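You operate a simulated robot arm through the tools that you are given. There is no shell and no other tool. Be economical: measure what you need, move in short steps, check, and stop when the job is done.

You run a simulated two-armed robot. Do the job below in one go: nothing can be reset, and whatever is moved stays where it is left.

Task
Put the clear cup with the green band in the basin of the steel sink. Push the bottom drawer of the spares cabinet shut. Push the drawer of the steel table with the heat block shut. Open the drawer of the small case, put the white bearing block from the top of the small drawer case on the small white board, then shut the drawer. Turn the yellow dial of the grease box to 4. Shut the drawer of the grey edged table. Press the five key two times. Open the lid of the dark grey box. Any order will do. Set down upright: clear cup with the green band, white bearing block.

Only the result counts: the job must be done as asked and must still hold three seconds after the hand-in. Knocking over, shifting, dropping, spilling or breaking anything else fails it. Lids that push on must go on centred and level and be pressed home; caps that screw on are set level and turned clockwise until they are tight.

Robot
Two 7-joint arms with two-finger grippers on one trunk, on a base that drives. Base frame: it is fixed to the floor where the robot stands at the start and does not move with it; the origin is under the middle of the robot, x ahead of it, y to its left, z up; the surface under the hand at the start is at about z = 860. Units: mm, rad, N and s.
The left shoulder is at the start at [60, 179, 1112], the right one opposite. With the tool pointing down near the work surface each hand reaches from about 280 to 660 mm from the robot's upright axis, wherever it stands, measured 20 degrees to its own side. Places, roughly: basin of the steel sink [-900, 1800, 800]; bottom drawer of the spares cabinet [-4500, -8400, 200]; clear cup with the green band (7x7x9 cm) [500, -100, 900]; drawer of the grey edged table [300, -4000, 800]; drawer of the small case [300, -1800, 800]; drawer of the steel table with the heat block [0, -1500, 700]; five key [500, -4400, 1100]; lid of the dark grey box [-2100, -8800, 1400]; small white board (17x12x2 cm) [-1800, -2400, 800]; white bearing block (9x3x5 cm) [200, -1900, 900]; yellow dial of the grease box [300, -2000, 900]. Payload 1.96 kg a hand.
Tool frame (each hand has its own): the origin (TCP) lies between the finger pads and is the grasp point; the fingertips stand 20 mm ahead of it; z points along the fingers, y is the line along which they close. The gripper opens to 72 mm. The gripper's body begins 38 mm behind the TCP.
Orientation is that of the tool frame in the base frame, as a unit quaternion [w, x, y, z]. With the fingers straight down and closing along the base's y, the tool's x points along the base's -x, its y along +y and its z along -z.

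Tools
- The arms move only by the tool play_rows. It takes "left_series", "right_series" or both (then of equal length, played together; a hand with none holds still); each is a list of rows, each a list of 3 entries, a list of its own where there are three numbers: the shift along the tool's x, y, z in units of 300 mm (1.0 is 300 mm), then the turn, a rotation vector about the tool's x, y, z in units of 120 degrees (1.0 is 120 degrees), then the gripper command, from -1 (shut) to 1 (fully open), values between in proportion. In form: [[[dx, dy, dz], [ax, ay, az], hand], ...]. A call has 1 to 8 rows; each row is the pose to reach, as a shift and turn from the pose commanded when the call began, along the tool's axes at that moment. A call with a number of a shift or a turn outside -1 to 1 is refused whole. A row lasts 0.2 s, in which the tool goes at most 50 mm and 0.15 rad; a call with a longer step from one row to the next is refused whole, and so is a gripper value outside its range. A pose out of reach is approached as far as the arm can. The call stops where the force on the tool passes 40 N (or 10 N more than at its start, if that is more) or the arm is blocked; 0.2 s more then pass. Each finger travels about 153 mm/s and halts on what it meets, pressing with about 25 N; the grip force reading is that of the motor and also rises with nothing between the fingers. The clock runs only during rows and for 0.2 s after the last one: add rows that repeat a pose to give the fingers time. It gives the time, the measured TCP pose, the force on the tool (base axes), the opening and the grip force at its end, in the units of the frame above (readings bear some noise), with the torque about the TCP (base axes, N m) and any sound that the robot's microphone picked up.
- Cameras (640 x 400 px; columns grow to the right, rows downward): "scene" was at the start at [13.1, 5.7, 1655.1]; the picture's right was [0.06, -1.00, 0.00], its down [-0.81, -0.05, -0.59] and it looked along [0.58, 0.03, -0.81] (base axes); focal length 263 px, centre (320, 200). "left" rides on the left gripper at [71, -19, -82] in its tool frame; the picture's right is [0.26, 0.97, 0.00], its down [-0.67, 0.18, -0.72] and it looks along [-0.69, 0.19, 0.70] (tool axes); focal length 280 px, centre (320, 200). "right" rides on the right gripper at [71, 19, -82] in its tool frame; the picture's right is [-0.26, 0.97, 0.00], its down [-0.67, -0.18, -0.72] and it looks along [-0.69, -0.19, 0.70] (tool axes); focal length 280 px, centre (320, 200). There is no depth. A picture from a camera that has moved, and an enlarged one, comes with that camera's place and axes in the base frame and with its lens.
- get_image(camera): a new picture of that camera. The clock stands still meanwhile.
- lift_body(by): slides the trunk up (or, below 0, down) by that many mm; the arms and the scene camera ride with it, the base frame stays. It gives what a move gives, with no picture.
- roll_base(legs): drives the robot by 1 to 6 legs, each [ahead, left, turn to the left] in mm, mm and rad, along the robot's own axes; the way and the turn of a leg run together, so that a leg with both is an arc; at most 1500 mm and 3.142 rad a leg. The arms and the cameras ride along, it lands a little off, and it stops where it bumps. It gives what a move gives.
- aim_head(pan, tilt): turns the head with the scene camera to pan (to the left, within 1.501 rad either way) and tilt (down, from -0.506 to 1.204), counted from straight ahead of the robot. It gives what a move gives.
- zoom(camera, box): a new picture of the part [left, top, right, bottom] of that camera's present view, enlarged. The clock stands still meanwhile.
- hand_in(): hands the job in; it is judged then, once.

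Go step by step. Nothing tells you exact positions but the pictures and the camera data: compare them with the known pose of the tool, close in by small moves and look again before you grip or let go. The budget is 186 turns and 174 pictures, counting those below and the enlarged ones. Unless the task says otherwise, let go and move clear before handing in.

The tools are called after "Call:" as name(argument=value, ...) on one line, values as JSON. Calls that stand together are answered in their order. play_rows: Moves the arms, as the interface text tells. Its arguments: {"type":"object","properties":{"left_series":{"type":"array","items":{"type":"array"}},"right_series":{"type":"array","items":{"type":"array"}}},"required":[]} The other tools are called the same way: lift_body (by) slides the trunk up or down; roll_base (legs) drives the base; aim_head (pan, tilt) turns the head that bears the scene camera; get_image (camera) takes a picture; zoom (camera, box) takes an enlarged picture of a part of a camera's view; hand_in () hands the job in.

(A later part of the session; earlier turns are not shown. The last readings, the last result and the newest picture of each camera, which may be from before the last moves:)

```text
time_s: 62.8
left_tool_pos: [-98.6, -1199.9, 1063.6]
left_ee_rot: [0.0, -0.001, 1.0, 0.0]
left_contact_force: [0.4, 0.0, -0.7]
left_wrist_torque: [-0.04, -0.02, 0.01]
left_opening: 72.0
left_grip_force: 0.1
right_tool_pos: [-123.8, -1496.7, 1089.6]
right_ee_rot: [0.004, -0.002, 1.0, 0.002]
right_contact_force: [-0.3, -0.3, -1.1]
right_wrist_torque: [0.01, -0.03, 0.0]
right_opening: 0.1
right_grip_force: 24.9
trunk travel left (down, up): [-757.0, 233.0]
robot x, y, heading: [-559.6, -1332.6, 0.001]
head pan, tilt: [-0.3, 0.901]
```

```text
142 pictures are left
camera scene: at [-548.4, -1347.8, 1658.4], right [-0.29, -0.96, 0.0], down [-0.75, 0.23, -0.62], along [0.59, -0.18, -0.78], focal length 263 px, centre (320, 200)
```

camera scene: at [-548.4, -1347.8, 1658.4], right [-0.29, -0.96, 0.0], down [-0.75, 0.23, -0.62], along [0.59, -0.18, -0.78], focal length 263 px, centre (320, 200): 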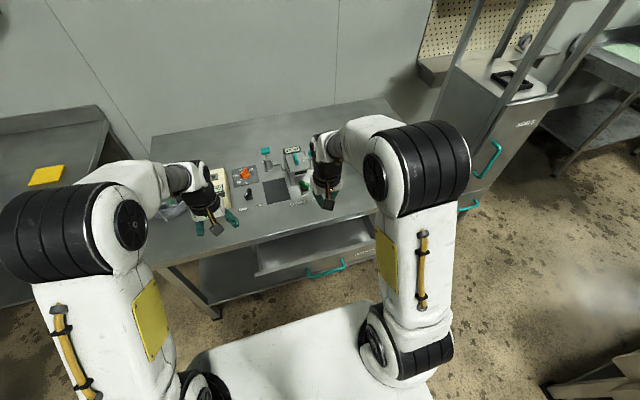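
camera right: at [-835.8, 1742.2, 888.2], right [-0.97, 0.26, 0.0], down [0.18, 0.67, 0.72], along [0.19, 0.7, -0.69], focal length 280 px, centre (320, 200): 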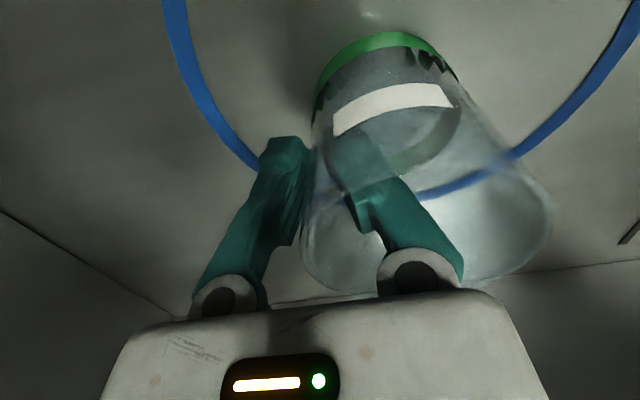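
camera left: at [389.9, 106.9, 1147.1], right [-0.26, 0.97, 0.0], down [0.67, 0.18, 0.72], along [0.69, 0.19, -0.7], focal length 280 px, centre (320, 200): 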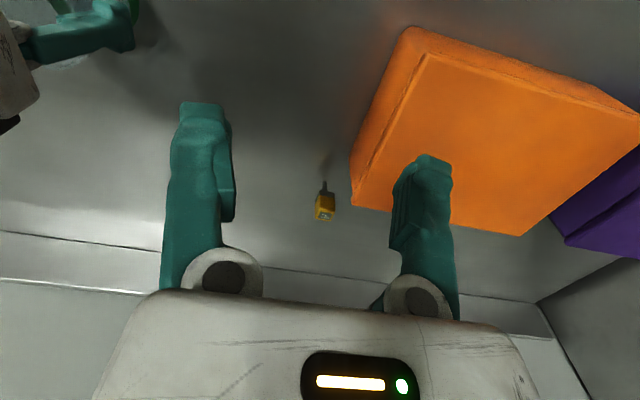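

The handle is at about (-165, -1486, 735). I lower the trunk, set the closed right fingers in front of the handle, and look.

Call:
lift_body(by=-150)

Call:
play_rows(right_series=[[[0.14, 0.011, 0], [0, 0, 0], -1], [[0.28, 0.022, 0], [0, 0, 0], -1], [[0.42, 0.033, 0], [0, 0, 0], -1], [[0.42, 0.033, 0.16], [0, 0, 0], -1], [[0.42, 0.033, 0.32], [0, 0, 0], -1], [[0.42, 0.033, 0.48], [0, 0, 0], -1], [[0.42, 0.033, 0.63], [0, 0, 0], -1], [[0.42, 0.033, 0.63], [0, 0, 0], -1]])

Call:
get_image(camera="right")

Call:
get_image(camera="scene")

```text
time_s: 64.5
left_tool_pos: [-99.5, -1198.8, 913.6]
left_ee_rot: [-0.001, -0.002, 1.0, 0.0]
left_contact_force: [-0.6, 0.5, 0.0]
left_wrist_torque: [0.0, -0.02, 0.03]
left_opening: 71.7
left_grip_force: 0.1
right_tool_pos: [-123.5, -1496.4, 940.6]
right_ee_rot: [0.003, -0.003, 1.0, 0.001]
right_contact_force: [0.3, 0.5, -0.5]
right_wrist_torque: [0.01, -0.02, 0.01]
right_opening: 0.0
right_grip_force: 24.7
trunk travel left (down, up): [-607.0, 383.0]
robot x, y, heading: [-558.5, -1328.6, 0.004]
head pan, tilt: [-0.3, 0.901]
```

```text
time_s: 66.3
left_tool_pos: [-99.5, -1199.0, 914.4]
left_ee_rot: [0.001, -0.002, 1.0, 0.001]
left_contact_force: [-0.7, 0.4, 0.0]
left_wrist_torque: [0.03, 0.0, 0.02]
left_opening: 71.9
left_grip_force: 0.1
right_tool_pos: [-248.5, -1486.2, 749.9]
right_ee_rot: [0.005, -0.003, 1.0, 0.001]
right_contact_force: [-0.3, 0.9, -0.8]
right_wrist_torque: [0.0, 0.0, 0.01]
right_opening: 0.1
right_grip_force: 24.7
trunk travel left (down, up): [-607.0, 383.0]
robot x, y, heading: [-558.1, -1328.9, 0.001]
head pan, tilt: [-0.3, 0.901]
```

```text
141 pictures are left
camera right: at [-321.3, -1467.4, 830.7], right [0.26, 0.97, 0.0], down [0.67, -0.18, 0.72], along [0.7, -0.18, -0.69], focal length 280 px, centre (320, 200)
```

right: 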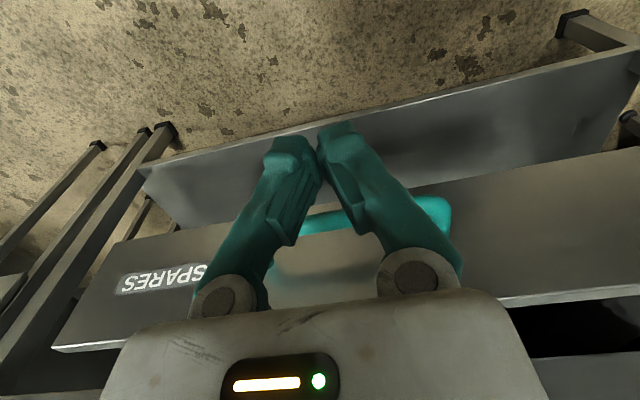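

```text
140 pictures are left
camera scene: at [-549.5, -1347.5, 1508.4], right [-0.29, -0.96, 0.0], down [-0.75, 0.23, -0.62], along [0.59, -0.18, -0.78], focal length 263 px, centre (320, 200)
```

scene: 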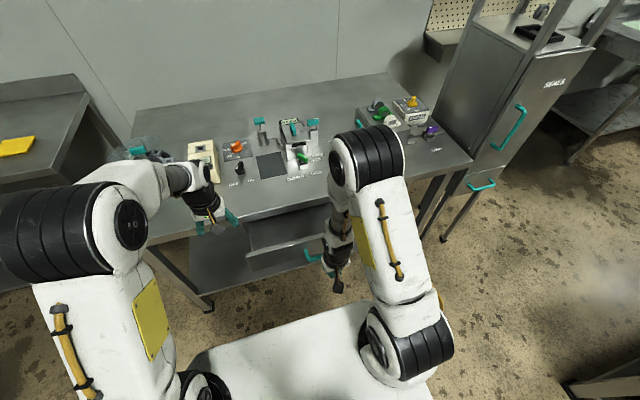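

The handle is at z≈710. I lower the fingers 35 mm and push the drawer in.

Call:
play_rows(right_series=[[[0, 0, 0.117], [0, 0, 0], -1], [[-0.1, 0, 0.117], [0, 0, 0], -1], [[-0.2, 0, 0.117], [0, 0, 0], -1], [[-0.28, 0, 0.117], [0, 0, 0], -1], [[-0.36, 0, 0.117], [0, 0, 0], -1], [[-0.42, 0, 0.117], [0, 0, 0], -1], [[-0.48, 0, 0.117], [0, 0, 0], -1], [[-0.52, 0, 0.117], [0, 0, 0], -1]])

Call:
get_image(camera="right")

Call:
get_image(camera="scene")

```text
time_s: 68.1
left_tool_pos: [-99.1, -1199.3, 912.8]
left_ee_rot: [0.0, -0.002, 1.0, 0.001]
left_contact_force: [0.0, 0.2, -0.2]
left_wrist_torque: [-0.02, 0.0, 0.04]
left_opening: 71.8
left_grip_force: 0.0
right_tool_pos: [-92.8, -1487.1, 717.8]
right_ee_rot: [0.004, -0.001, 1.0, 0.001]
right_contact_force: [-1.7, -0.9, -1.2]
right_wrist_torque: [-0.02, 0.0, -0.02]
right_opening: 0.0
right_grip_force: 30.0
trunk travel left (down, up): [-607.0, 383.0]
robot x, y, heading: [-561.8, -1329.2, 0.005]
head pan, tilt: [-0.3, 0.901]
```

```text
139 pictures are left
camera right: at [-164.3, -1467.7, 798.0], right [0.26, 0.97, 0.0], down [0.67, -0.18, 0.72], along [0.7, -0.18, -0.69], focal length 280 px, centre (320, 200)
```

right: 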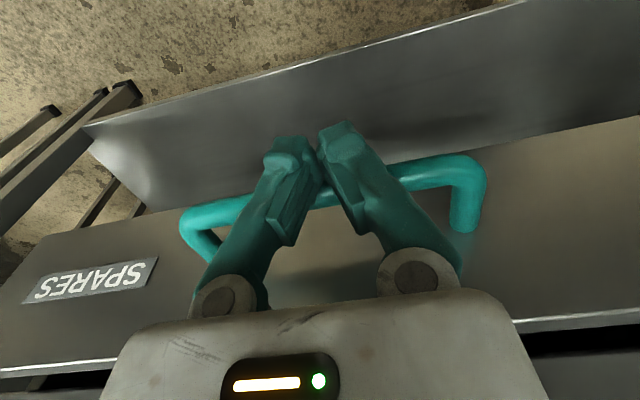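

```text
138 pictures are left
camera scene: at [-548.5, -1347.7, 1508.4], right [-0.29, -0.96, 0.0], down [-0.75, 0.23, -0.62], along [0.59, -0.18, -0.78], focal length 263 px, centre (320, 200)
```

scene: 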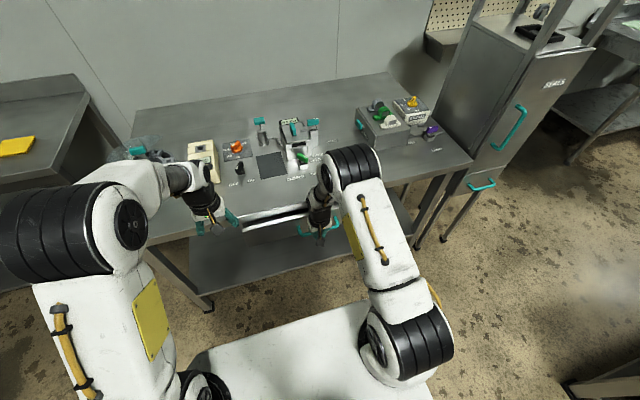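

The drawer moves with little force; a gap remains. I keep pushing.

Call:
play_rows(right_series=[[[-0.05, 0, 0], [0, 0, 0], -1], [[-0.1, 0, 0], [0, 0, 0], -1], [[-0.15, 0, 0], [0, 0, 0], -1], [[-0.2, 0, 0], [0, 0, 0], -1], [[-0.25, 0, 0], [0, 0, 0], -1], [[-0.3, 0, 0], [0, 0, 0], -1]])

Call:
get_image(camera="right")

Call:
get_image(camera="scene")

```text
time_s: 69.1
left_tool_pos: [-102.1, -1200.0, 916.5]
left_ee_rot: [0.002, -0.001, 1.0, 0.0]
left_contact_force: [0.0, 0.5, 0.3]
left_wrist_torque: [0.02, 0.04, 0.02]
left_opening: 71.9
left_grip_force: 0.0
right_tool_pos: [-50.8, -1486.5, 714.0]
right_ee_rot: [-0.009, -0.001, 1.0, 0.0]
right_contact_force: [-23.6, 0.1, 6.2]
right_wrist_torque: [-0.03, -2.3, -0.35]
right_opening: 0.0
right_grip_force: 29.6
trunk travel left (down, up): [-607.0, 383.0]
robot x, y, heading: [-564.7, -1327.8, 0.001]
head pan, tilt: [-0.3, 0.901]
stopped in row 4 (right hand): the force on the tool passed its limit at 49 N (the readings are from after the stop); the commanded pose is now the measured one
```

```text
137 pictures are left
camera right: at [-120.7, -1466.7, 796.9], right [0.26, 0.97, 0.0], down [0.69, -0.18, 0.7], along [0.68, -0.19, -0.71], focal length 280 px, centre (320, 200)
```

right: 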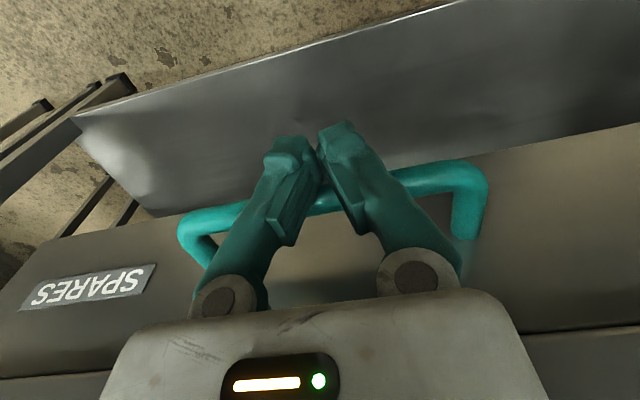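

```text
136 pictures are left
camera scene: at [-552.9, -1346.9, 1508.7], right [-0.29, -0.96, 0.0], down [-0.75, 0.23, -0.62], along [0.6, -0.18, -0.78], focal length 263 px, centre (320, 200)
```

scene: 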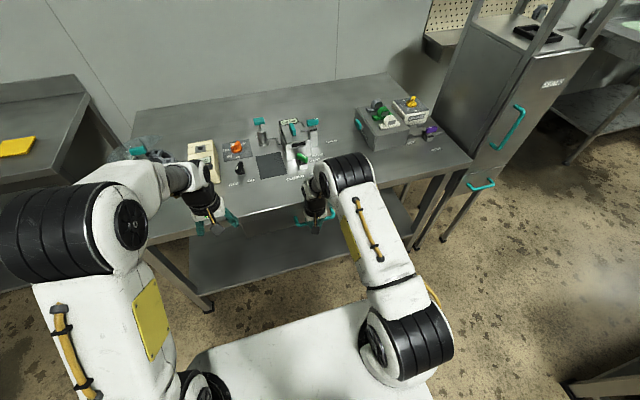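

The push stopped at 49 N; the torque hints the hand itself may have met the table edge. I check the gap after backing off a little.

Call:
play_rows(right_series=[[[0.1, 0, 0], [0, 0, 0], -1], [[0.25, 0, 0], [0, 0, 0], -1], [[0.35, 0, -0.05], [0, 0, 0], -1], [[0.35, 0, -0.05], [0, 0, 0], -1]])

Call:
get_image(camera="right")

Call:
zoom(camera="scene", box=[200, 180, 360, 280])

```text
time_s: 70.1
left_tool_pos: [-99.4, -1199.9, 914.5]
left_ee_rot: [0.0, -0.002, 1.0, 0.0]
left_contact_force: [-0.1, -0.5, -0.4]
left_wrist_torque: [-0.02, -0.01, 0.02]
left_opening: 71.7
left_grip_force: 0.1
right_tool_pos: [-150.6, -1487.4, 732.6]
right_ee_rot: [-0.006, -0.002, 1.0, 0.0]
right_contact_force: [0.3, 0.3, -0.2]
right_wrist_torque: [0.03, 0.0, 0.04]
right_opening: 0.1
right_grip_force: 30.2
trunk travel left (down, up): [-607.0, 383.0]
robot x, y, heading: [-559.4, -1326.4, 0.004]
head pan, tilt: [-0.3, 0.901]
```

```text
135 pictures are left
camera right: at [-221.5, -1468.2, 815.0], right [0.26, 0.97, 0.0], down [0.68, -0.18, 0.71], along [0.68, -0.18, -0.71], focal length 280 px, centre (320, 200)
```

right: 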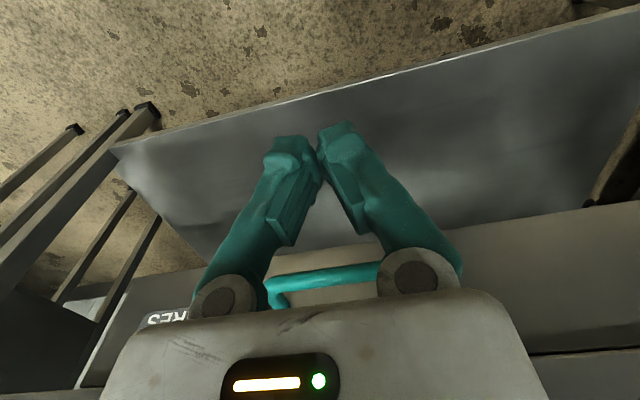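

```text
4.00 times, centred on (280, 230) of scene
camera zoom: at [-548.4, -1347.7, 1508.3], right [-0.29, -0.96, 0.0], down [-0.75, 0.23, -0.62], along [0.59, -0.18, -0.78], focal length 1054 px, centre (480, 80)
```

zoom: 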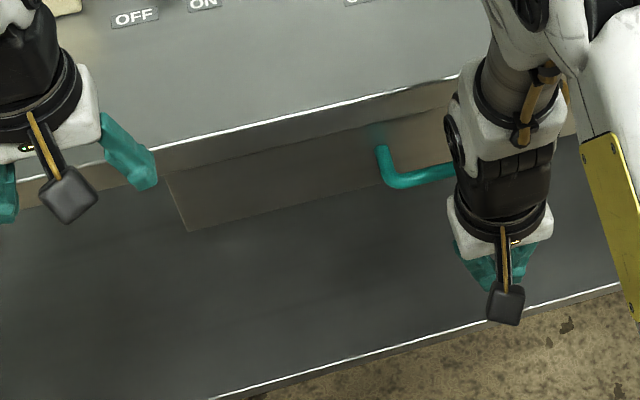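

It looks flush, but to be sure I tilt the hand forward and press the panel itself with the fingertips.

Call:
play_rows(right_series=[[[0.05, 0, -0.01], [0, -0.0625, 0], -1], [[0.1, 0, -0.02], [0, -0.125, 0], -1], [[0.1, 0, -0.03], [0, -0.1875, 0], -1], [[0.1, 0, -0.04], [0, -0.25, 0], -1], [[0.1, 0, -0.055], [0, -0.3125, 0], -1], [[0.1, 0, -0.055], [0, -0.375, 0], -1], [[0.1, 0, -0.055], [0, -0.42, 0], -1]])

Call:
get_image(camera="right")

```text
time_s: 71.7
left_tool_pos: [-100.4, -1199.4, 914.6]
left_ee_rot: [0.0, -0.001, 1.0, 0.0]
left_contact_force: [-0.4, 0.5, -0.2]
left_wrist_torque: [0.0, 0.03, -0.01]
left_opening: 72.0
left_grip_force: 0.1
right_tool_pos: [-181.6, -1485.8, 747.9]
right_ee_rot: [0.42, 0.0, 0.907, 0.001]
right_contact_force: [0.4, 0.0, 0.5]
right_wrist_torque: [-0.01, 0.01, 0.0]
right_opening: 0.0
right_grip_force: 29.9
trunk travel left (down, up): [-607.0, 383.0]
robot x, y, heading: [-557.7, -1328.2, 0.003]
head pan, tilt: [-0.3, 0.901]
```

```text
133 pictures are left
camera right: at [-289.9, -1467.6, 746.0], right [0.17, 0.97, 0.2], down [-0.11, -0.18, 0.98], along [0.98, -0.18, 0.07], focal length 280 px, centre (320, 200)
```

right: 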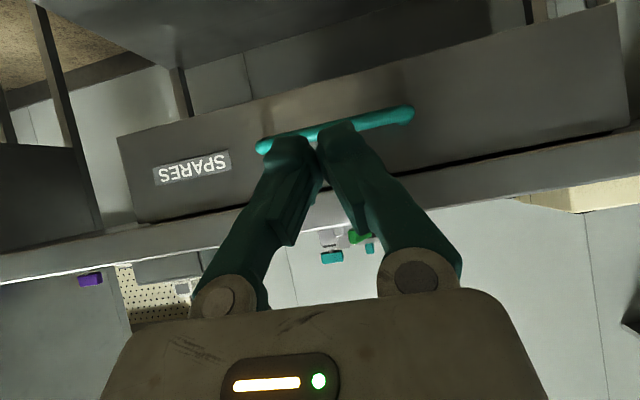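

Now fingers point at the panel just above the handle. I push forward gently until contact.

Call:
play_rows(right_series=[[[-0.085, 0, 0.1027], [0, 0, 0], -1], [[-0.17, 0, 0.2053], [0, 0, 0], -1], [[-0.233, 0, 0.282], [0, 0, 0], -1], [[-0.265, 0, 0.32], [0, 0, 0], -1], [[-0.297, 0, 0.359], [0, 0, 0], -1], [[-0.329, 0, 0.397], [0, 0, 0], -1], [[-0.361, 0, 0.436], [0, 0, 0], -1], [[-0.382, 0, 0.462], [0, 0, 0], -1]])

Call:
zoom(camera="scene", box=[200, 180, 360, 280])

```text
time_s: 73.6
left_tool_pos: [-102.8, -1199.7, 915.7]
left_ee_rot: [0.0, 0.0, 1.0, 0.0]
left_contact_force: [0.4, 0.3, -0.7]
left_wrist_torque: [0.0, 0.01, 0.02]
left_opening: 71.8
left_grip_force: 0.1
right_tool_pos: [-9.3, -1485.7, 740.9]
right_ee_rot: [0.413, -0.001, 0.911, 0.001]
right_contact_force: [-22.0, -0.1, 9.6]
right_wrist_torque: [-0.08, -0.13, -0.16]
right_opening: 0.0
right_grip_force: 29.7
trunk travel left (down, up): [-607.0, 383.0]
robot x, y, heading: [-561.1, -1328.1, -0.002]
head pan, tilt: [-0.3, 0.901]
stopped in row 8 (right hand): the force on the tool passed its limit at 45 N (the readings are from after the stop); the commanded pose is now the measured one
```

```text
4.00 times, centred on (280, 230) of scene
camera zoom: at [-554.5, -1346.8, 1508.6], right [-0.29, -0.96, 0.0], down [-0.75, 0.23, -0.62], along [0.6, -0.18, -0.78], focal length 1054 px, centre (480, 80)
```

zoom: 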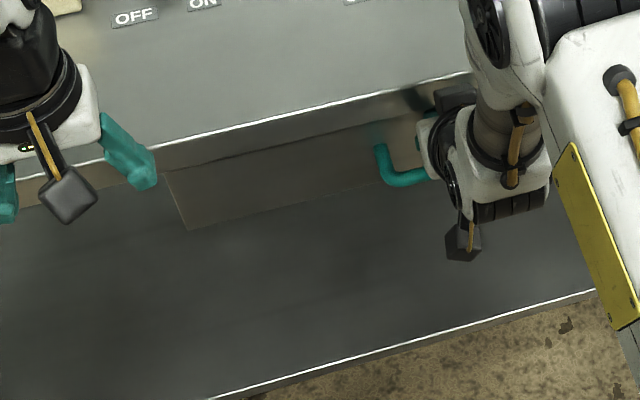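

Drawer firmly shut. I back off, turn the hand back down, and raise the trunk.

Call:
play_rows(right_series=[[[0.1, 0, -0.125], [0, 0, 0], -1], [[0.2, 0, -0.25], [0, 0.0625, 0], -1], [[0.3, 0, -0.37], [0, 0.125, 0], -1], [[0.3, 0, -0.37], [0, 0.1875, 0], -1], [[0.3, 0, -0.37], [0, 0.25, 0], -1], [[0.3, 0, -0.37], [0, 0.3125, 0], -1], [[0.3, 0, -0.37], [0, 0.375, 0], -1], [[0.3, 0, -0.37], [0, 0.41, 0], -1]])

Call:
lift_body(by=150)

Call:
aim_head(pan=-0.6, tilt=0.7)

Call:
get_image(camera="scene")

Call:
zoom(camera="scene", box=[260, 50, 420, 150])

```text
time_s: 75.4
left_tool_pos: [-99.2, -1199.8, 912.4]
left_ee_rot: [0.0, -0.001, 1.0, 0.0]
left_contact_force: [0.1, 0.7, 0.3]
left_wrist_torque: [-0.01, -0.01, -0.04]
left_opening: 71.6
left_grip_force: 0.0
right_tool_pos: [-150.1, -1486.3, 745.7]
right_ee_rot: [-0.004, -0.002, 1.0, 0.001]
right_contact_force: [-0.1, 0.5, 0.6]
right_wrist_torque: [-0.05, -0.01, -0.01]
right_opening: 0.0
right_grip_force: 29.5
trunk travel left (down, up): [-607.0, 383.0]
robot x, y, heading: [-563.5, -1327.5, -0.003]
head pan, tilt: [-0.3, 0.901]
```

```text
time_s: 77.2
left_tool_pos: [-100.6, -1198.8, 1064.5]
left_ee_rot: [-0.001, -0.001, 1.0, -0.001]
left_contact_force: [0.5, 0.0, 0.0]
left_wrist_torque: [0.01, -0.01, -0.02]
left_opening: 72.2
left_grip_force: 0.0
right_tool_pos: [-147.8, -1485.8, 895.6]
right_ee_rot: [-0.004, -0.003, 1.0, 0.002]
right_contact_force: [0.0, -0.4, -0.3]
right_wrist_torque: [0.01, 0.0, 0.01]
right_opening: 0.0
right_grip_force: 29.5
trunk travel left (down, up): [-757.0, 233.0]
robot x, y, heading: [-560.3, -1326.6, -0.002]
head pan, tilt: [-0.3, 0.901]
```

```text
time_s: 78.0
left_tool_pos: [-100.5, -1199.6, 1065.4]
left_ee_rot: [0.001, -0.002, 1.0, -0.001]
left_contact_force: [0.5, 0.3, -0.9]
left_wrist_torque: [0.0, -0.02, 0.03]
left_opening: 72.0
left_grip_force: 0.0
right_tool_pos: [-149.3, -1485.2, 895.0]
right_ee_rot: [-0.003, -0.001, 1.0, 0.001]
right_contact_force: [-0.2, 0.8, 0.1]
right_wrist_torque: [0.0, 0.01, -0.02]
right_opening: 0.0
right_grip_force: 30.0
trunk travel left (down, up): [-757.0, 233.0]
robot x, y, heading: [-561.0, -1325.7, 0.002]
head pan, tilt: [-0.6, 0.7]
```

```text
131 pictures are left
camera scene: at [-551.7, -1373.1, 1674.5], right [-0.56, -0.83, 0.0], down [-0.53, 0.36, -0.76], along [0.63, -0.43, -0.64], focal length 263 px, centre (320, 200)
```

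scene: 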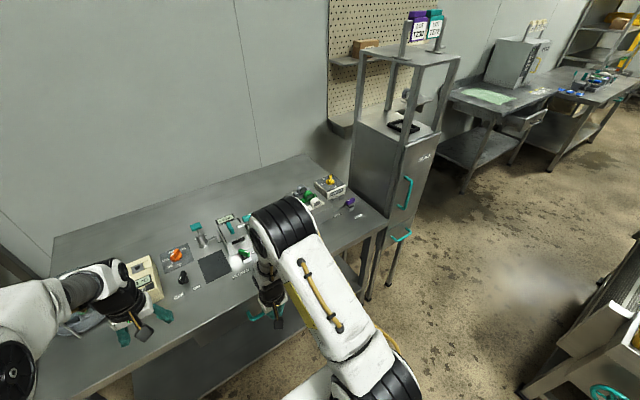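

```text
4.00 times, centred on (340, 100) of scene
camera zoom: at [-551.7, -1373.1, 1674.5], right [-0.56, -0.83, 0.0], down [-0.53, 0.36, -0.76], along [0.63, -0.43, -0.64], focal length 1054 px, centre (240, 600)
```

zoom: 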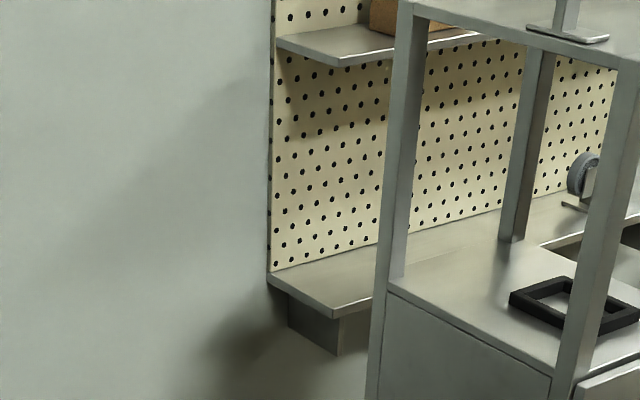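

Now to the case and grease box at the right end of the table. I raise the right hand and shift to the right.

Call:
play_rows(right_series=[[[0.1, 0, -0.12], [0, 0, 0], -1], [[0.2, 0, -0.24], [0, 0, 0], -1], [[0.2, 0, -0.36], [0, 0, 0], -1], [[0.2, 0, -0.48], [0, 0, 0], -1], [[0.2, 0, -0.6], [0, 0, 0], -1]])

Call:
roll_base(legs=[[0, -420, 0]])

Call:
aim_head(pan=-0.1, tilt=0.65)

Call:
get_image(camera="scene")

```text
time_s: 79.2
left_tool_pos: [-101.7, -1199.5, 1064.6]
left_ee_rot: [0.001, 0.0, 1.0, 0.0]
left_contact_force: [-0.5, 0.4, -0.3]
left_wrist_torque: [0.03, 0.0, -0.03]
left_opening: 72.0
left_grip_force: 0.2
right_tool_pos: [-209.9, -1486.5, 1075.5]
right_ee_rot: [-0.004, -0.002, 1.0, 0.002]
right_contact_force: [0.2, -0.5, 0.5]
right_wrist_torque: [0.04, 0.0, 0.01]
right_opening: 0.0
right_grip_force: 29.8
trunk travel left (down, up): [-757.0, 233.0]
robot x, y, heading: [-563.9, -1327.8, -0.001]
head pan, tilt: [-0.6, 0.7]
```

```text
time_s: 81.8
left_tool_pos: [-100.4, -1628.9, 1064.8]
left_ee_rot: [0.0, 0.001, 1.0, 0.001]
left_contact_force: [0.0, -0.5, 0.2]
left_wrist_torque: [0.0, 0.01, 0.0]
left_opening: 72.0
left_grip_force: 0.2
right_tool_pos: [-209.4, -1914.6, 1075.7]
right_ee_rot: [-0.003, 0.001, 1.0, 0.0]
right_contact_force: [-0.4, 0.0, -0.8]
right_wrist_torque: [0.02, 0.02, 0.0]
right_opening: 0.0
right_grip_force: 30.0
trunk travel left (down, up): [-757.0, 233.0]
robot x, y, heading: [-562.7, -1752.5, -0.004]
head pan, tilt: [-0.6, 0.7]
```

```text
time_s: 82.7
left_tool_pos: [-100.1, -1628.3, 1064.5]
left_ee_rot: [0.0, 0.001, 1.0, 0.001]
left_contact_force: [1.4, -0.4, 0.2]
left_wrist_torque: [0.01, 0.03, -0.05]
left_opening: 72.4
left_grip_force: 0.0
right_tool_pos: [-209.5, -1914.4, 1074.5]
right_ee_rot: [-0.002, 0.001, 1.0, 0.001]
right_contact_force: [-0.4, 0.7, 0.2]
right_wrist_torque: [0.04, -0.01, 0.03]
right_opening: 0.0
right_grip_force: 29.6
trunk travel left (down, up): [-757.0, 233.0]
robot x, y, heading: [-562.5, -1751.2, -0.006]
head pan, tilt: [-0.099, 0.649]
```

```text
129 pictures are left
camera scene: at [-535.7, -1760.1, 1678.9], right [-0.1, -0.99, 0.0], down [-0.6, 0.06, -0.8], along [0.79, -0.08, -0.6], focal length 263 px, centre (320, 200)
```

scene: 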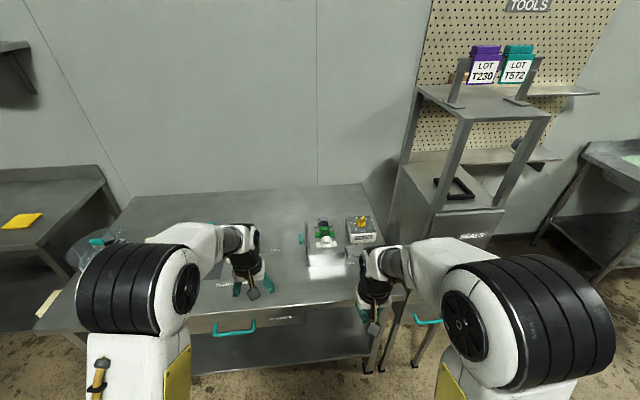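

Call:
zoom(camera="scene", box=[280, 195, 400, 290])

```text
4.21 times, centred on (340, 242) of scene
camera zoom: at [-535.7, -1760.1, 1678.9], right [-0.1, -0.99, 0.0], down [-0.6, 0.06, -0.8], along [0.79, -0.08, -0.6], focal length 1109 px, centre (236, 21)
```

zoom: 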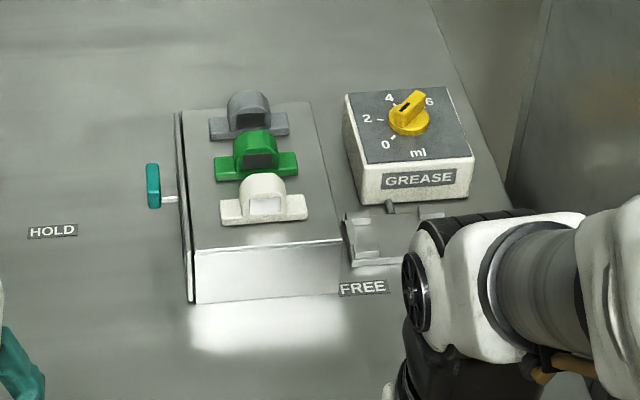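

The case drawer has a teal knob on its left (+y) side; three blocks on top, white nearest; dial points between 4 and 6. I drive closer and look with the wrist camera too.

Call:
roll_base(legs=[[0, -95, 0.005], [245, 0, 0]])

Call:
aim_head(pan=-0.05, tilt=0.85)

Call:
get_image(camera="scene")

Call:
get_image(camera="left")

Call:
get_image(camera="right")

```text
time_s: 85.2
left_tool_pos: [142.9, -1722.4, 1064.2]
left_ee_rot: [-0.001, -0.001, 1.0, 0.0]
left_contact_force: [0.3, -0.5, -0.4]
left_wrist_torque: [0.0, 0.0, 0.0]
left_opening: 72.1
left_grip_force: 0.0
right_tool_pos: [34.1, -2008.9, 1075.5]
right_ee_rot: [-0.002, -0.001, 1.0, 0.001]
right_contact_force: [0.2, 0.8, 0.1]
right_wrist_torque: [0.0, 0.01, 0.02]
right_opening: 0.0
right_grip_force: 30.0
trunk travel left (down, up): [-757.0, 233.0]
robot x, y, heading: [-317.7, -1844.4, 0.005]
head pan, tilt: [-0.099, 0.649]
```

```text
time_s: 86.0
left_tool_pos: [143.2, -1722.2, 1063.6]
left_ee_rot: [-0.002, -0.001, 1.0, 0.001]
left_contact_force: [0.2, 0.6, -1.0]
left_wrist_torque: [-0.02, 0.01, 0.01]
left_opening: 72.1
left_grip_force: 0.1
right_tool_pos: [36.2, -2008.0, 1075.2]
right_ee_rot: [-0.004, -0.002, 1.0, 0.002]
right_contact_force: [0.4, -0.5, -0.2]
right_wrist_torque: [0.02, 0.02, -0.01]
right_opening: 0.0
right_grip_force: 29.3
trunk travel left (down, up): [-757.0, 233.0]
robot x, y, heading: [-315.1, -1844.8, 0.001]
head pan, tilt: [-0.051, 0.85]
```

```text
127 pictures are left
camera scene: at [-299.4, -1851.5, 1662.3], right [-0.05, -1.0, 0.0], down [-0.75, 0.04, -0.66], along [0.66, -0.03, -0.75], focal length 263 px, centre (320, 200)
```

scene: 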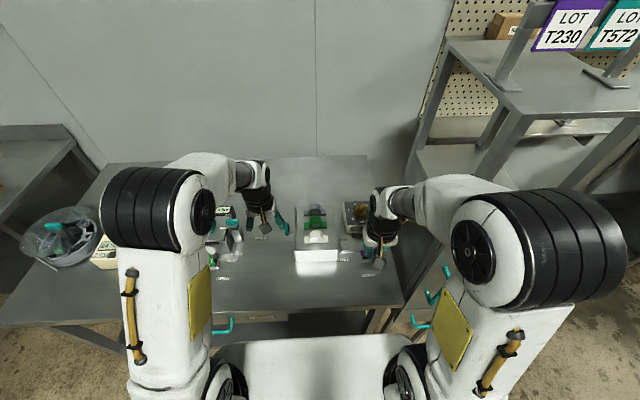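

```text
126 pictures are left
camera left: at [73.6, -1741.3, 1146.1], right [-0.26, 0.96, 0.0], down [0.67, 0.18, 0.71], along [0.69, 0.19, -0.7], focal length 280 px, centre (320, 200)
```

left: 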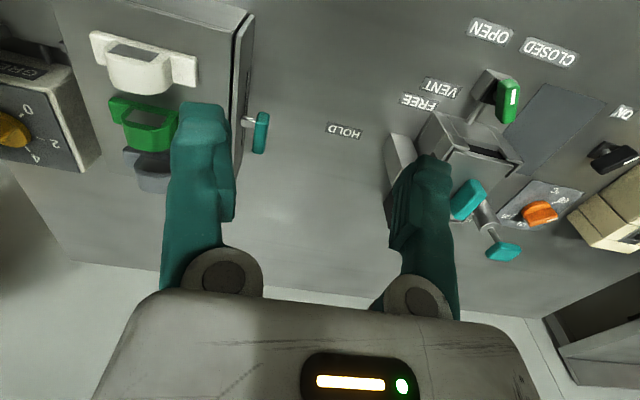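

```text
125 pictures are left
camera right: at [-35.7, -1989.4, 1157.2], right [0.26, 0.97, 0.0], down [0.68, -0.18, 0.71], along [0.69, -0.18, -0.7], focal length 280 px, centre (320, 200)
```

right: 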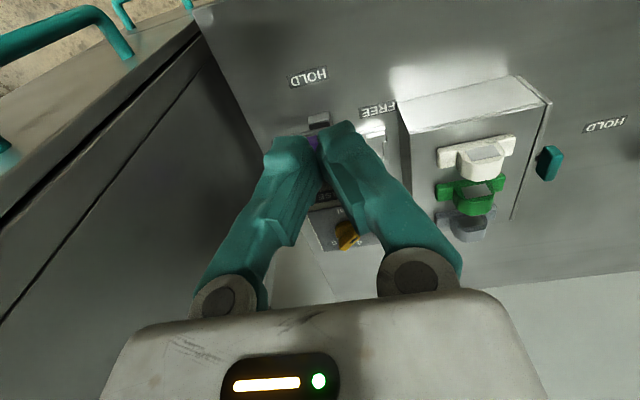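

Triangulating: knob near (259, -1760, 868), table z≈797, white block near (202, -1863, 892). I bring the left hand near the knob for a closer view.

Call:
play_rows(left_series=[[[-0.096, 0.006, 0.11], [0, 0, 0], 0.2], [[-0.192, 0.012, 0.22], [0, 0, 0], 0.2], [[-0.287, 0.018, 0.33], [0, 0, 0], 0.2], [[-0.383, 0.023, 0.44], [0, 0, 0], 0.2], [[-0.383, 0.023, 0.44], [0, 0, 0], 0.2]])

Call:
get_image(camera="left")

Call:
zoom(camera="scene", box=[240, 170, 400, 290])

```text
time_s: 87.2
left_tool_pos: [257.3, -1715.4, 931.3]
left_ee_rot: [0.0, -0.001, 1.0, 0.001]
left_contact_force: [-0.2, 0.2, 0.7]
left_wrist_torque: [0.02, 0.0, -0.02]
left_opening: 43.1
left_grip_force: 0.0
right_tool_pos: [33.9, -2008.5, 1076.1]
right_ee_rot: [-0.002, -0.002, 1.0, 0.0]
right_contact_force: [0.1, -0.3, -0.2]
right_wrist_torque: [-0.02, -0.04, 0.03]
right_opening: 0.1
right_grip_force: 29.8
trunk travel left (down, up): [-757.0, 233.0]
robot x, y, heading: [-318.4, -1850.5, 0.004]
head pan, tilt: [-0.051, 0.85]
```

```text
124 pictures are left
camera left: at [186.5, -1734.8, 1013.7], right [-0.26, 0.96, 0.0], down [0.67, 0.18, 0.72], along [0.69, 0.19, -0.7], focal length 280 px, centre (320, 200)
```

left: 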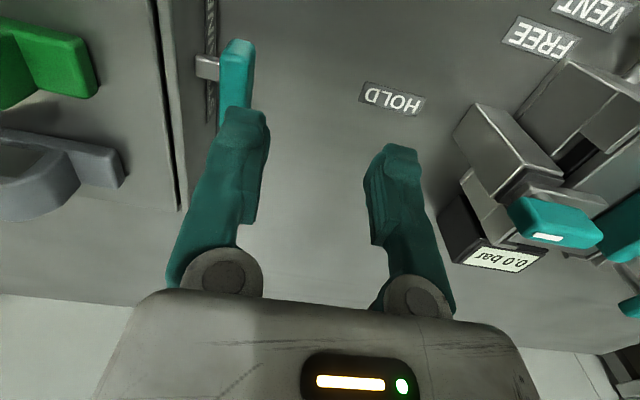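

```text
3.33 times, centred on (320, 230) of scene
camera zoom: at [-301.6, -1851.7, 1662.3], right [-0.05, -1.0, 0.0], down [-0.75, 0.04, -0.66], along [0.66, -0.03, -0.75], focal length 878 px, centre (320, 100)
```

zoom: 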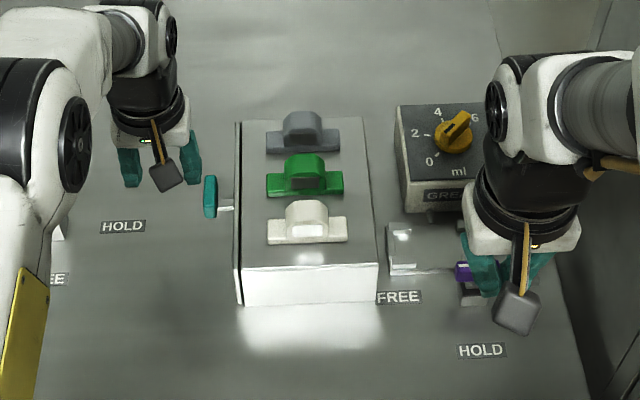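

The knob is a bar along x at about y -1760, from x≈238 to 288, its stem at x≈251. I place the left hand above its far half, fingers 24 mm open.

Call:
play_rows(left_series=[[[-0.025, -0.075, 0], [0, 0, 0], -0.33], [[-0.05, -0.15, 0], [0, 0, 0], -0.33], [[-0.05, -0.15, 0.05], [0, 0, 0], -0.33], [[-0.05, -0.15, 0.05], [0, 0, 0], -0.33]])

Call:
get_image(camera="left")

Call:
zoom(camera="scene", box=[260, 180, 340, 240])

```text
time_s: 88.2
left_tool_pos: [275.3, -1758.3, 917.8]
left_ee_rot: [0.0, -0.001, 1.0, 0.001]
left_contact_force: [0.1, 0.3, -0.4]
left_wrist_torque: [0.01, 0.01, 0.0]
left_opening: 23.9
left_grip_force: 0.2
right_tool_pos: [35.7, -2009.0, 1076.0]
right_ee_rot: [-0.003, -0.002, 1.0, 0.0]
right_contact_force: [0.3, -0.1, -0.6]
right_wrist_torque: [-0.01, 0.0, 0.01]
right_opening: 0.3
right_grip_force: 29.2
trunk travel left (down, up): [-757.0, 233.0]
robot x, y, heading: [-322.3, -1850.3, 0.004]
head pan, tilt: [-0.051, 0.85]
```

```text
122 pictures are left
camera left: at [204.1, -1778.9, 999.6], right [-0.26, 0.96, 0.0], down [0.67, 0.18, 0.72], along [0.69, 0.19, -0.7], focal length 280 px, centre (320, 200)
```

left: 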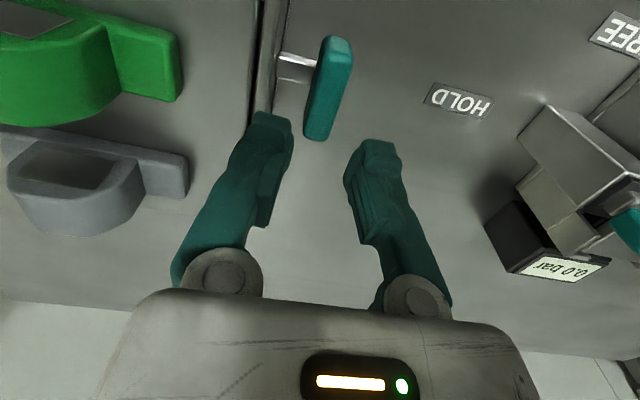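

```text
6.67 times, centred on (300, 210) of scene
camera zoom: at [-300.3, -1851.9, 1662.3], right [-0.05, -1.0, 0.0], down [-0.75, 0.04, -0.66], along [0.66, -0.03, -0.75], focal length 1756 px, centre (453, 133)
```

zoom: 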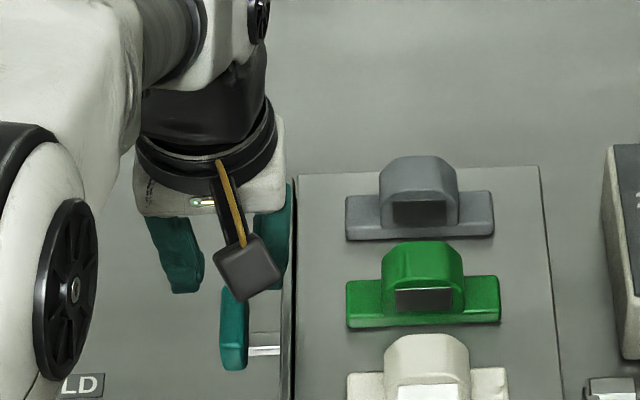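

The bar spans x 239–291 at y≈-1759, and the fingers sit over its far half with room to the case. I descend and grip it.

Call:
play_rows(left_series=[[[0, 0, 0.06], [0, 0, 0], -0.33], [[0, 0, 0.12], [0, 0, 0], -0.33], [[0, 0, 0.177], [0, 0, 0], -0.33], [[0, 0, 0.177], [0, 0, 0], -0.6], [[0, 0, 0.177], [0, 0, 0], -1], [[0, 0, 0.177], [0, 0, 0], -1]])

Call:
get_image(camera="left")

```text
time_s: 88.8
left_tool_pos: [274.1, -1761.4, 890.6]
left_ee_rot: [0.001, -0.001, 1.0, -0.001]
left_contact_force: [-9.5, 1.3, 17.8]
left_wrist_torque: [-0.52, 0.22, -0.3]
left_opening: 23.3
left_grip_force: 0.0
right_tool_pos: [33.9, -2010.0, 1076.6]
right_ee_rot: [-0.003, -0.002, 1.0, 0.0]
right_contact_force: [0.7, -0.7, 0.1]
right_wrist_torque: [-0.01, 0.03, -0.01]
right_opening: 0.0
right_grip_force: 29.4
trunk travel left (down, up): [-757.0, 233.0]
robot x, y, heading: [-316.5, -1848.3, 0.002]
head pan, tilt: [-0.051, 0.85]
stopped in row 3 (left hand): the force on the tool passed its limit at 50 N (the readings are from after the stop); the commanded pose is now the measured one
```

```text
120 pictures are left
camera left: at [203.2, -1779.6, 972.3], right [-0.26, 0.96, 0.0], down [0.67, 0.18, 0.72], along [0.69, 0.19, -0.7], focal length 280 px, centre (320, 200)
```

left: 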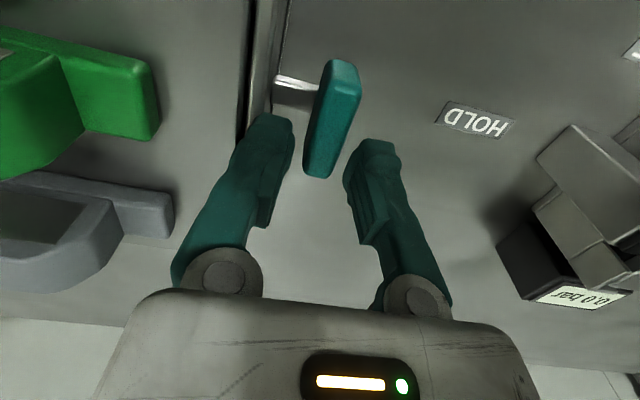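

The inner finger met the case edge. I rise, narrow the opening to 20 mm, shift 4 mm outward and try again.

Call:
play_rows(left_series=[[[0, 0, -0.04], [0, 0, 0], -0.44], [[0, 0.013, -0.04], [0, 0, 0], -0.44], [[0, 0.013, -0.0], [0, 0, 0], -0.44], [[0, 0.013, 0.04], [0, 0, 0], -0.44], [[0, 0.013, 0.08], [0, 0, 0], -0.44], [[0, 0.013, 0.08], [0, 0, 0], -0.7], [[0, 0.013, 0.08], [0, 0, 0], -1], [[0, 0.013, 0.08], [0, 0, 0], -1]])

Call:
get_image(camera="left")

```text
time_s: 90.6
left_tool_pos: [278.6, -1756.6, 869.9]
left_ee_rot: [0.007, 0.001, 1.0, -0.001]
left_contact_force: [-4.6, -1.4, 12.4]
left_wrist_torque: [0.05, 0.85, 0.04]
left_opening: 12.9
left_grip_force: 39.5
right_tool_pos: [33.1, -2009.2, 1076.6]
right_ee_rot: [-0.002, -0.003, 1.0, 0.001]
right_contact_force: [-0.3, 0.2, -0.4]
right_wrist_torque: [0.01, 0.02, -0.02]
right_opening: 0.0
right_grip_force: 29.9
trunk travel left (down, up): [-757.0, 233.0]
robot x, y, heading: [-315.4, -1848.5, 0.003]
head pan, tilt: [-0.051, 0.85]
stopped in row 8 (left hand): the force on the tool passed its limit at 41 N (the readings are from after the stop); the commanded pose is now the measured one
```

```text
119 pictures are left
camera left: at [207.0, -1776.2, 950.0], right [-0.26, 0.96, -0.01], down [0.67, 0.19, 0.72], along [0.7, 0.19, -0.69], focal length 280 px, centre (320, 200)
```

left: 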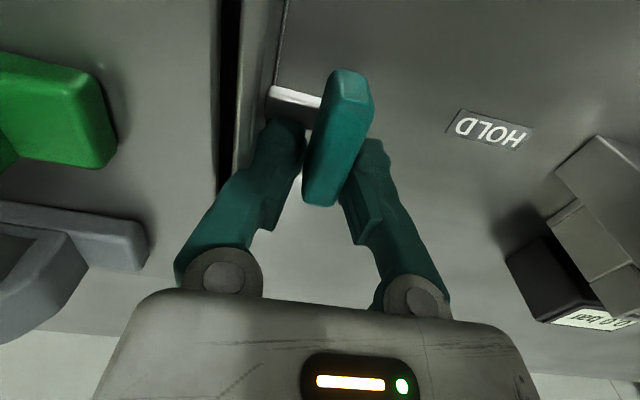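

Gripped (12.9 mm). I pull the drawer toward +y.

Call:
play_rows(left_series=[[[0, 0.04, 0], [0, 0, 0], -1], [[0, 0.09, 0], [0, 0, 0], -1], [[0, 0.14, 0], [0, 0, 0], -1], [[0, 0.19, 0], [0, 0, 0], -1], [[0, 0.24, 0], [0, 0, 0], -1], [[0, 0.29, 0], [0, 0, 0], -1], [[0, 0.33, 0], [0, 0, 0], -1]])

Call:
get_image(camera="left")

Call:
zoom(camera="scene", box=[240, 170, 400, 290])

```text
time_s: 92.2
left_tool_pos: [278.1, -1659.1, 869.1]
left_ee_rot: [0.006, -0.002, 1.0, -0.001]
left_contact_force: [1.7, -0.9, 16.1]
left_wrist_torque: [-0.08, 0.44, 0.09]
left_opening: 13.0
left_grip_force: 40.1
right_tool_pos: [34.5, -2008.5, 1076.8]
right_ee_rot: [-0.003, -0.002, 1.0, 0.001]
right_contact_force: [-0.6, 0.5, 0.0]
right_wrist_torque: [0.04, 0.0, 0.05]
right_opening: 0.0
right_grip_force: 29.3
trunk travel left (down, up): [-757.0, 233.0]
robot x, y, heading: [-316.7, -1845.7, 0.003]
head pan, tilt: [-0.051, 0.85]
```

```text
118 pictures are left
camera left: at [207.0, -1677.0, 949.9], right [-0.26, 0.96, -0.01], down [0.67, 0.19, 0.72], along [0.7, 0.19, -0.69], focal length 280 px, centre (320, 200)
```

left: 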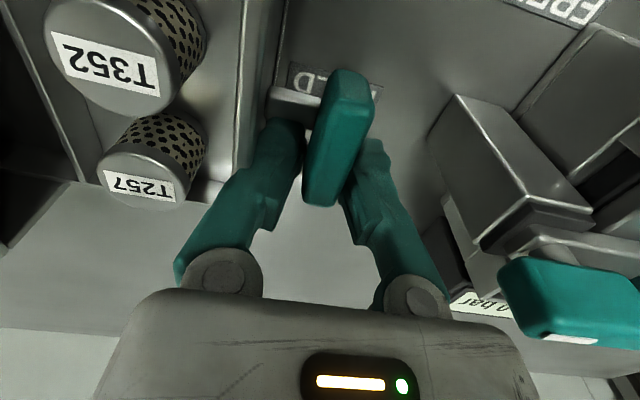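

```text
3.33 times, centred on (320, 230) of scene
camera zoom: at [-301.8, -1852.1, 1662.4], right [-0.05, -1.0, 0.0], down [-0.75, 0.04, -0.66], along [0.66, -0.03, -0.75], focal length 878 px, centre (320, 100)
```

zoom: 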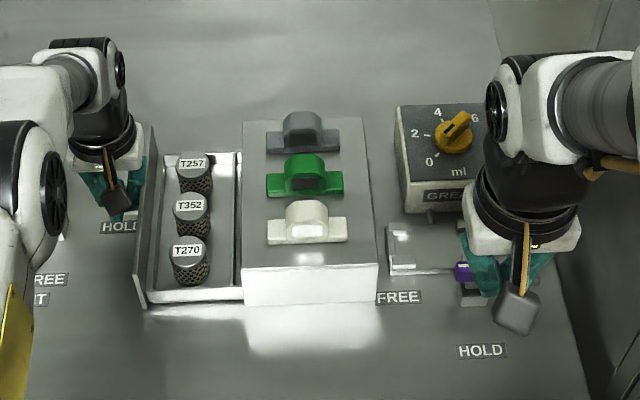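

The drawer is open about 100 mm, with three canisters in it. I release the bar and lift the left hand away.

Call:
play_rows(left_series=[[[0, 0, 0], [0, 0, 0], -0.44], [[0, 0, 0], [0, 0, 0], -0.44], [[0, 0, -0.06], [0, 0, 0], -0.44], [[0, 0, -0.16], [0, 0, 0], -0.44], [[0.05, 0, -0.3], [0, 0, 0], -0.44], [[0.15, 0.05, -0.4], [0, 0, 0], -0.44], [[0.3, 0.1, -0.45], [0, 0, 0], -0.44], [[0.4, 0.15, -0.5], [0, 0, 0], -0.44]])

Call:
zoom(camera="scene", box=[240, 170, 400, 290])

Call:
get_image(camera="right")

```text
time_s: 94.0
left_tool_pos: [157.9, -1610.7, 1016.4]
left_ee_rot: [0.006, -0.001, 1.0, -0.001]
left_contact_force: [1.0, -0.9, -0.2]
left_wrist_torque: [0.01, 0.02, 0.0]
left_opening: 20.1
left_grip_force: 0.2
right_tool_pos: [34.1, -2008.7, 1076.1]
right_ee_rot: [-0.002, -0.002, 1.0, 0.001]
right_contact_force: [-0.4, 1.1, -0.2]
right_wrist_torque: [-0.01, 0.01, 0.0]
right_opening: 0.0
right_grip_force: 29.7
trunk travel left (down, up): [-757.0, 233.0]
robot x, y, heading: [-316.9, -1848.4, 0.003]
head pan, tilt: [-0.051, 0.85]
```

```text
3.33 times, centred on (320, 230) of scene
camera zoom: at [-301.1, -1851.1, 1662.2], right [-0.05, -1.0, 0.0], down [-0.75, 0.04, -0.66], along [0.66, -0.03, -0.75], focal length 878 px, centre (320, 100)
```

zoom: 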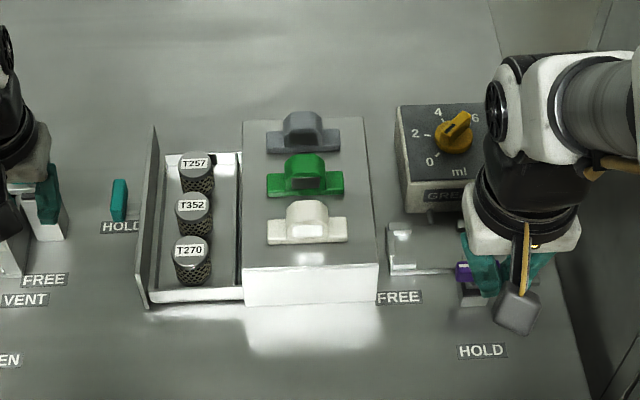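

```text
115 pictures are left
camera right: at [-36.8, -1989.2, 1157.6], right [0.26, 0.97, 0.0], down [0.68, -0.18, 0.71], along [0.69, -0.18, -0.7], focal length 280 px, centre (320, 200)
```

right: 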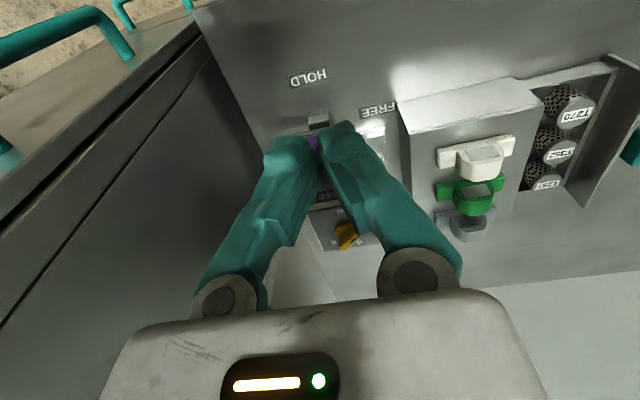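

Drawer stays open. Next the white block: arch about 48 mm wide in y, centre about (202, -1863). I bring the right hand over it with fingers open.

Call:
play_rows(right_series=[[[-0.09, 0.08, 0.05], [0, 0, 0], 1], [[-0.18, 0.16, 0.1], [0, 0, 0], 1], [[-0.28, 0.24, 0.15], [0, 0, 0], 1], [[-0.37, 0.32, 0.2], [0, 0, 0], 1], [[-0.465, 0.405, 0.25], [0, 0, 0], 1], [[-0.56, 0.487, 0.3], [0, 0, 0], 1], [[-0.56, 0.487, 0.3], [0, 0, 0], 1]])

Call:
get_image(camera="right")

```text
time_s: 95.6
left_tool_pos: [157.9, -1611.8, 1015.8]
left_ee_rot: [0.006, -0.001, 1.0, -0.002]
left_contact_force: [-0.4, 0.0, 0.4]
left_wrist_torque: [0.0, -0.03, 0.0]
left_opening: 20.3
left_grip_force: 0.1
right_tool_pos: [202.8, -1861.7, 986.8]
right_ee_rot: [-0.002, -0.002, 1.0, 0.001]
right_contact_force: [-0.9, -0.4, 0.8]
right_wrist_torque: [0.06, -0.02, -0.02]
right_opening: 72.0
right_grip_force: 0.1
trunk travel left (down, up): [-757.0, 233.0]
robot x, y, heading: [-316.2, -1850.5, 0.0]
head pan, tilt: [-0.051, 0.85]
```

```text
114 pictures are left
camera right: at [131.2, -1842.3, 1068.6], right [0.26, 0.97, 0.0], down [0.68, -0.18, 0.71], along [0.69, -0.18, -0.7], focal length 280 px, centre (320, 200)
```

right: 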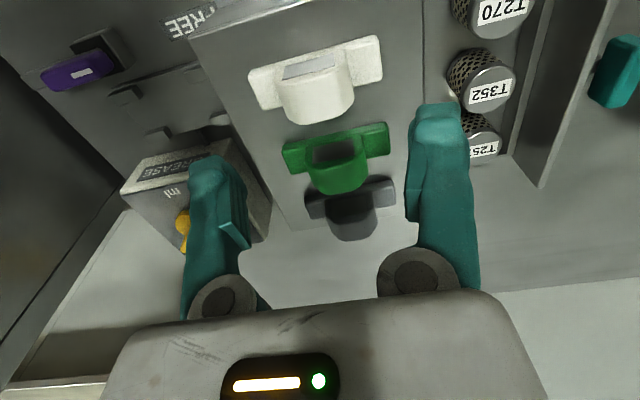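

Centred over the arch. I descend to z≈915 and close.

Call:
play_rows(right_series=[[[0.006, -0.004, 0.08], [0, 0, 0], 1], [[0.006, -0.004, 0.16], [0, 0, 0], 1], [[0.006, -0.004, 0.235], [0, 0, 0], 1], [[0.006, -0.004, 0.235], [0, 0, 0], 0.6], [[0.006, -0.004, 0.235], [0, 0, 0], 0.2], [[0.006, -0.004, 0.235], [0, 0, 0], 0], [[0.006, -0.004, 0.235], [0, 0, 0], -0.2]])

Call:
get_image(camera="right")

```text
time_s: 97.2
left_tool_pos: [159.3, -1610.6, 1014.6]
left_ee_rot: [0.005, 0.0, 1.0, 0.0]
left_contact_force: [0.7, 0.1, -0.4]
left_wrist_torque: [0.02, 0.01, 0.02]
left_opening: 20.2
left_grip_force: 0.0
right_tool_pos: [201.5, -1862.1, 917.2]
right_ee_rot: [-0.003, -0.002, 1.0, 0.001]
right_contact_force: [-0.2, -0.4, 0.0]
right_wrist_torque: [0.0, 0.03, -0.01]
right_opening: 42.8
right_grip_force: 25.0
trunk travel left (down, up): [-757.0, 233.0]
robot x, y, heading: [-318.3, -1849.3, 0.001]
head pan, tilt: [-0.051, 0.85]
```

```text
113 pictures are left
camera right: at [129.8, -1843.1, 997.8], right [0.26, 0.97, 0.0], down [0.68, -0.18, 0.71], along [0.69, -0.18, -0.7], focal length 280 px, centre (320, 200)
```

right: 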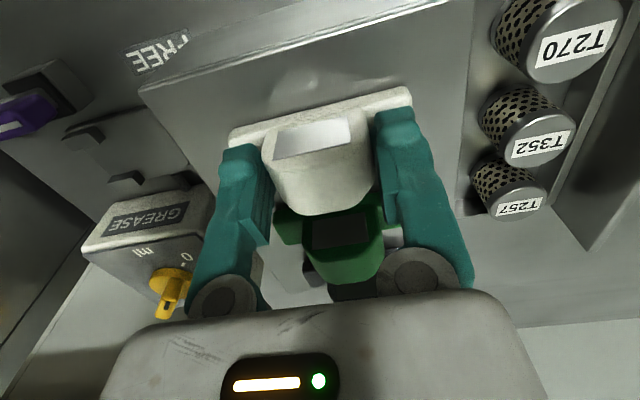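

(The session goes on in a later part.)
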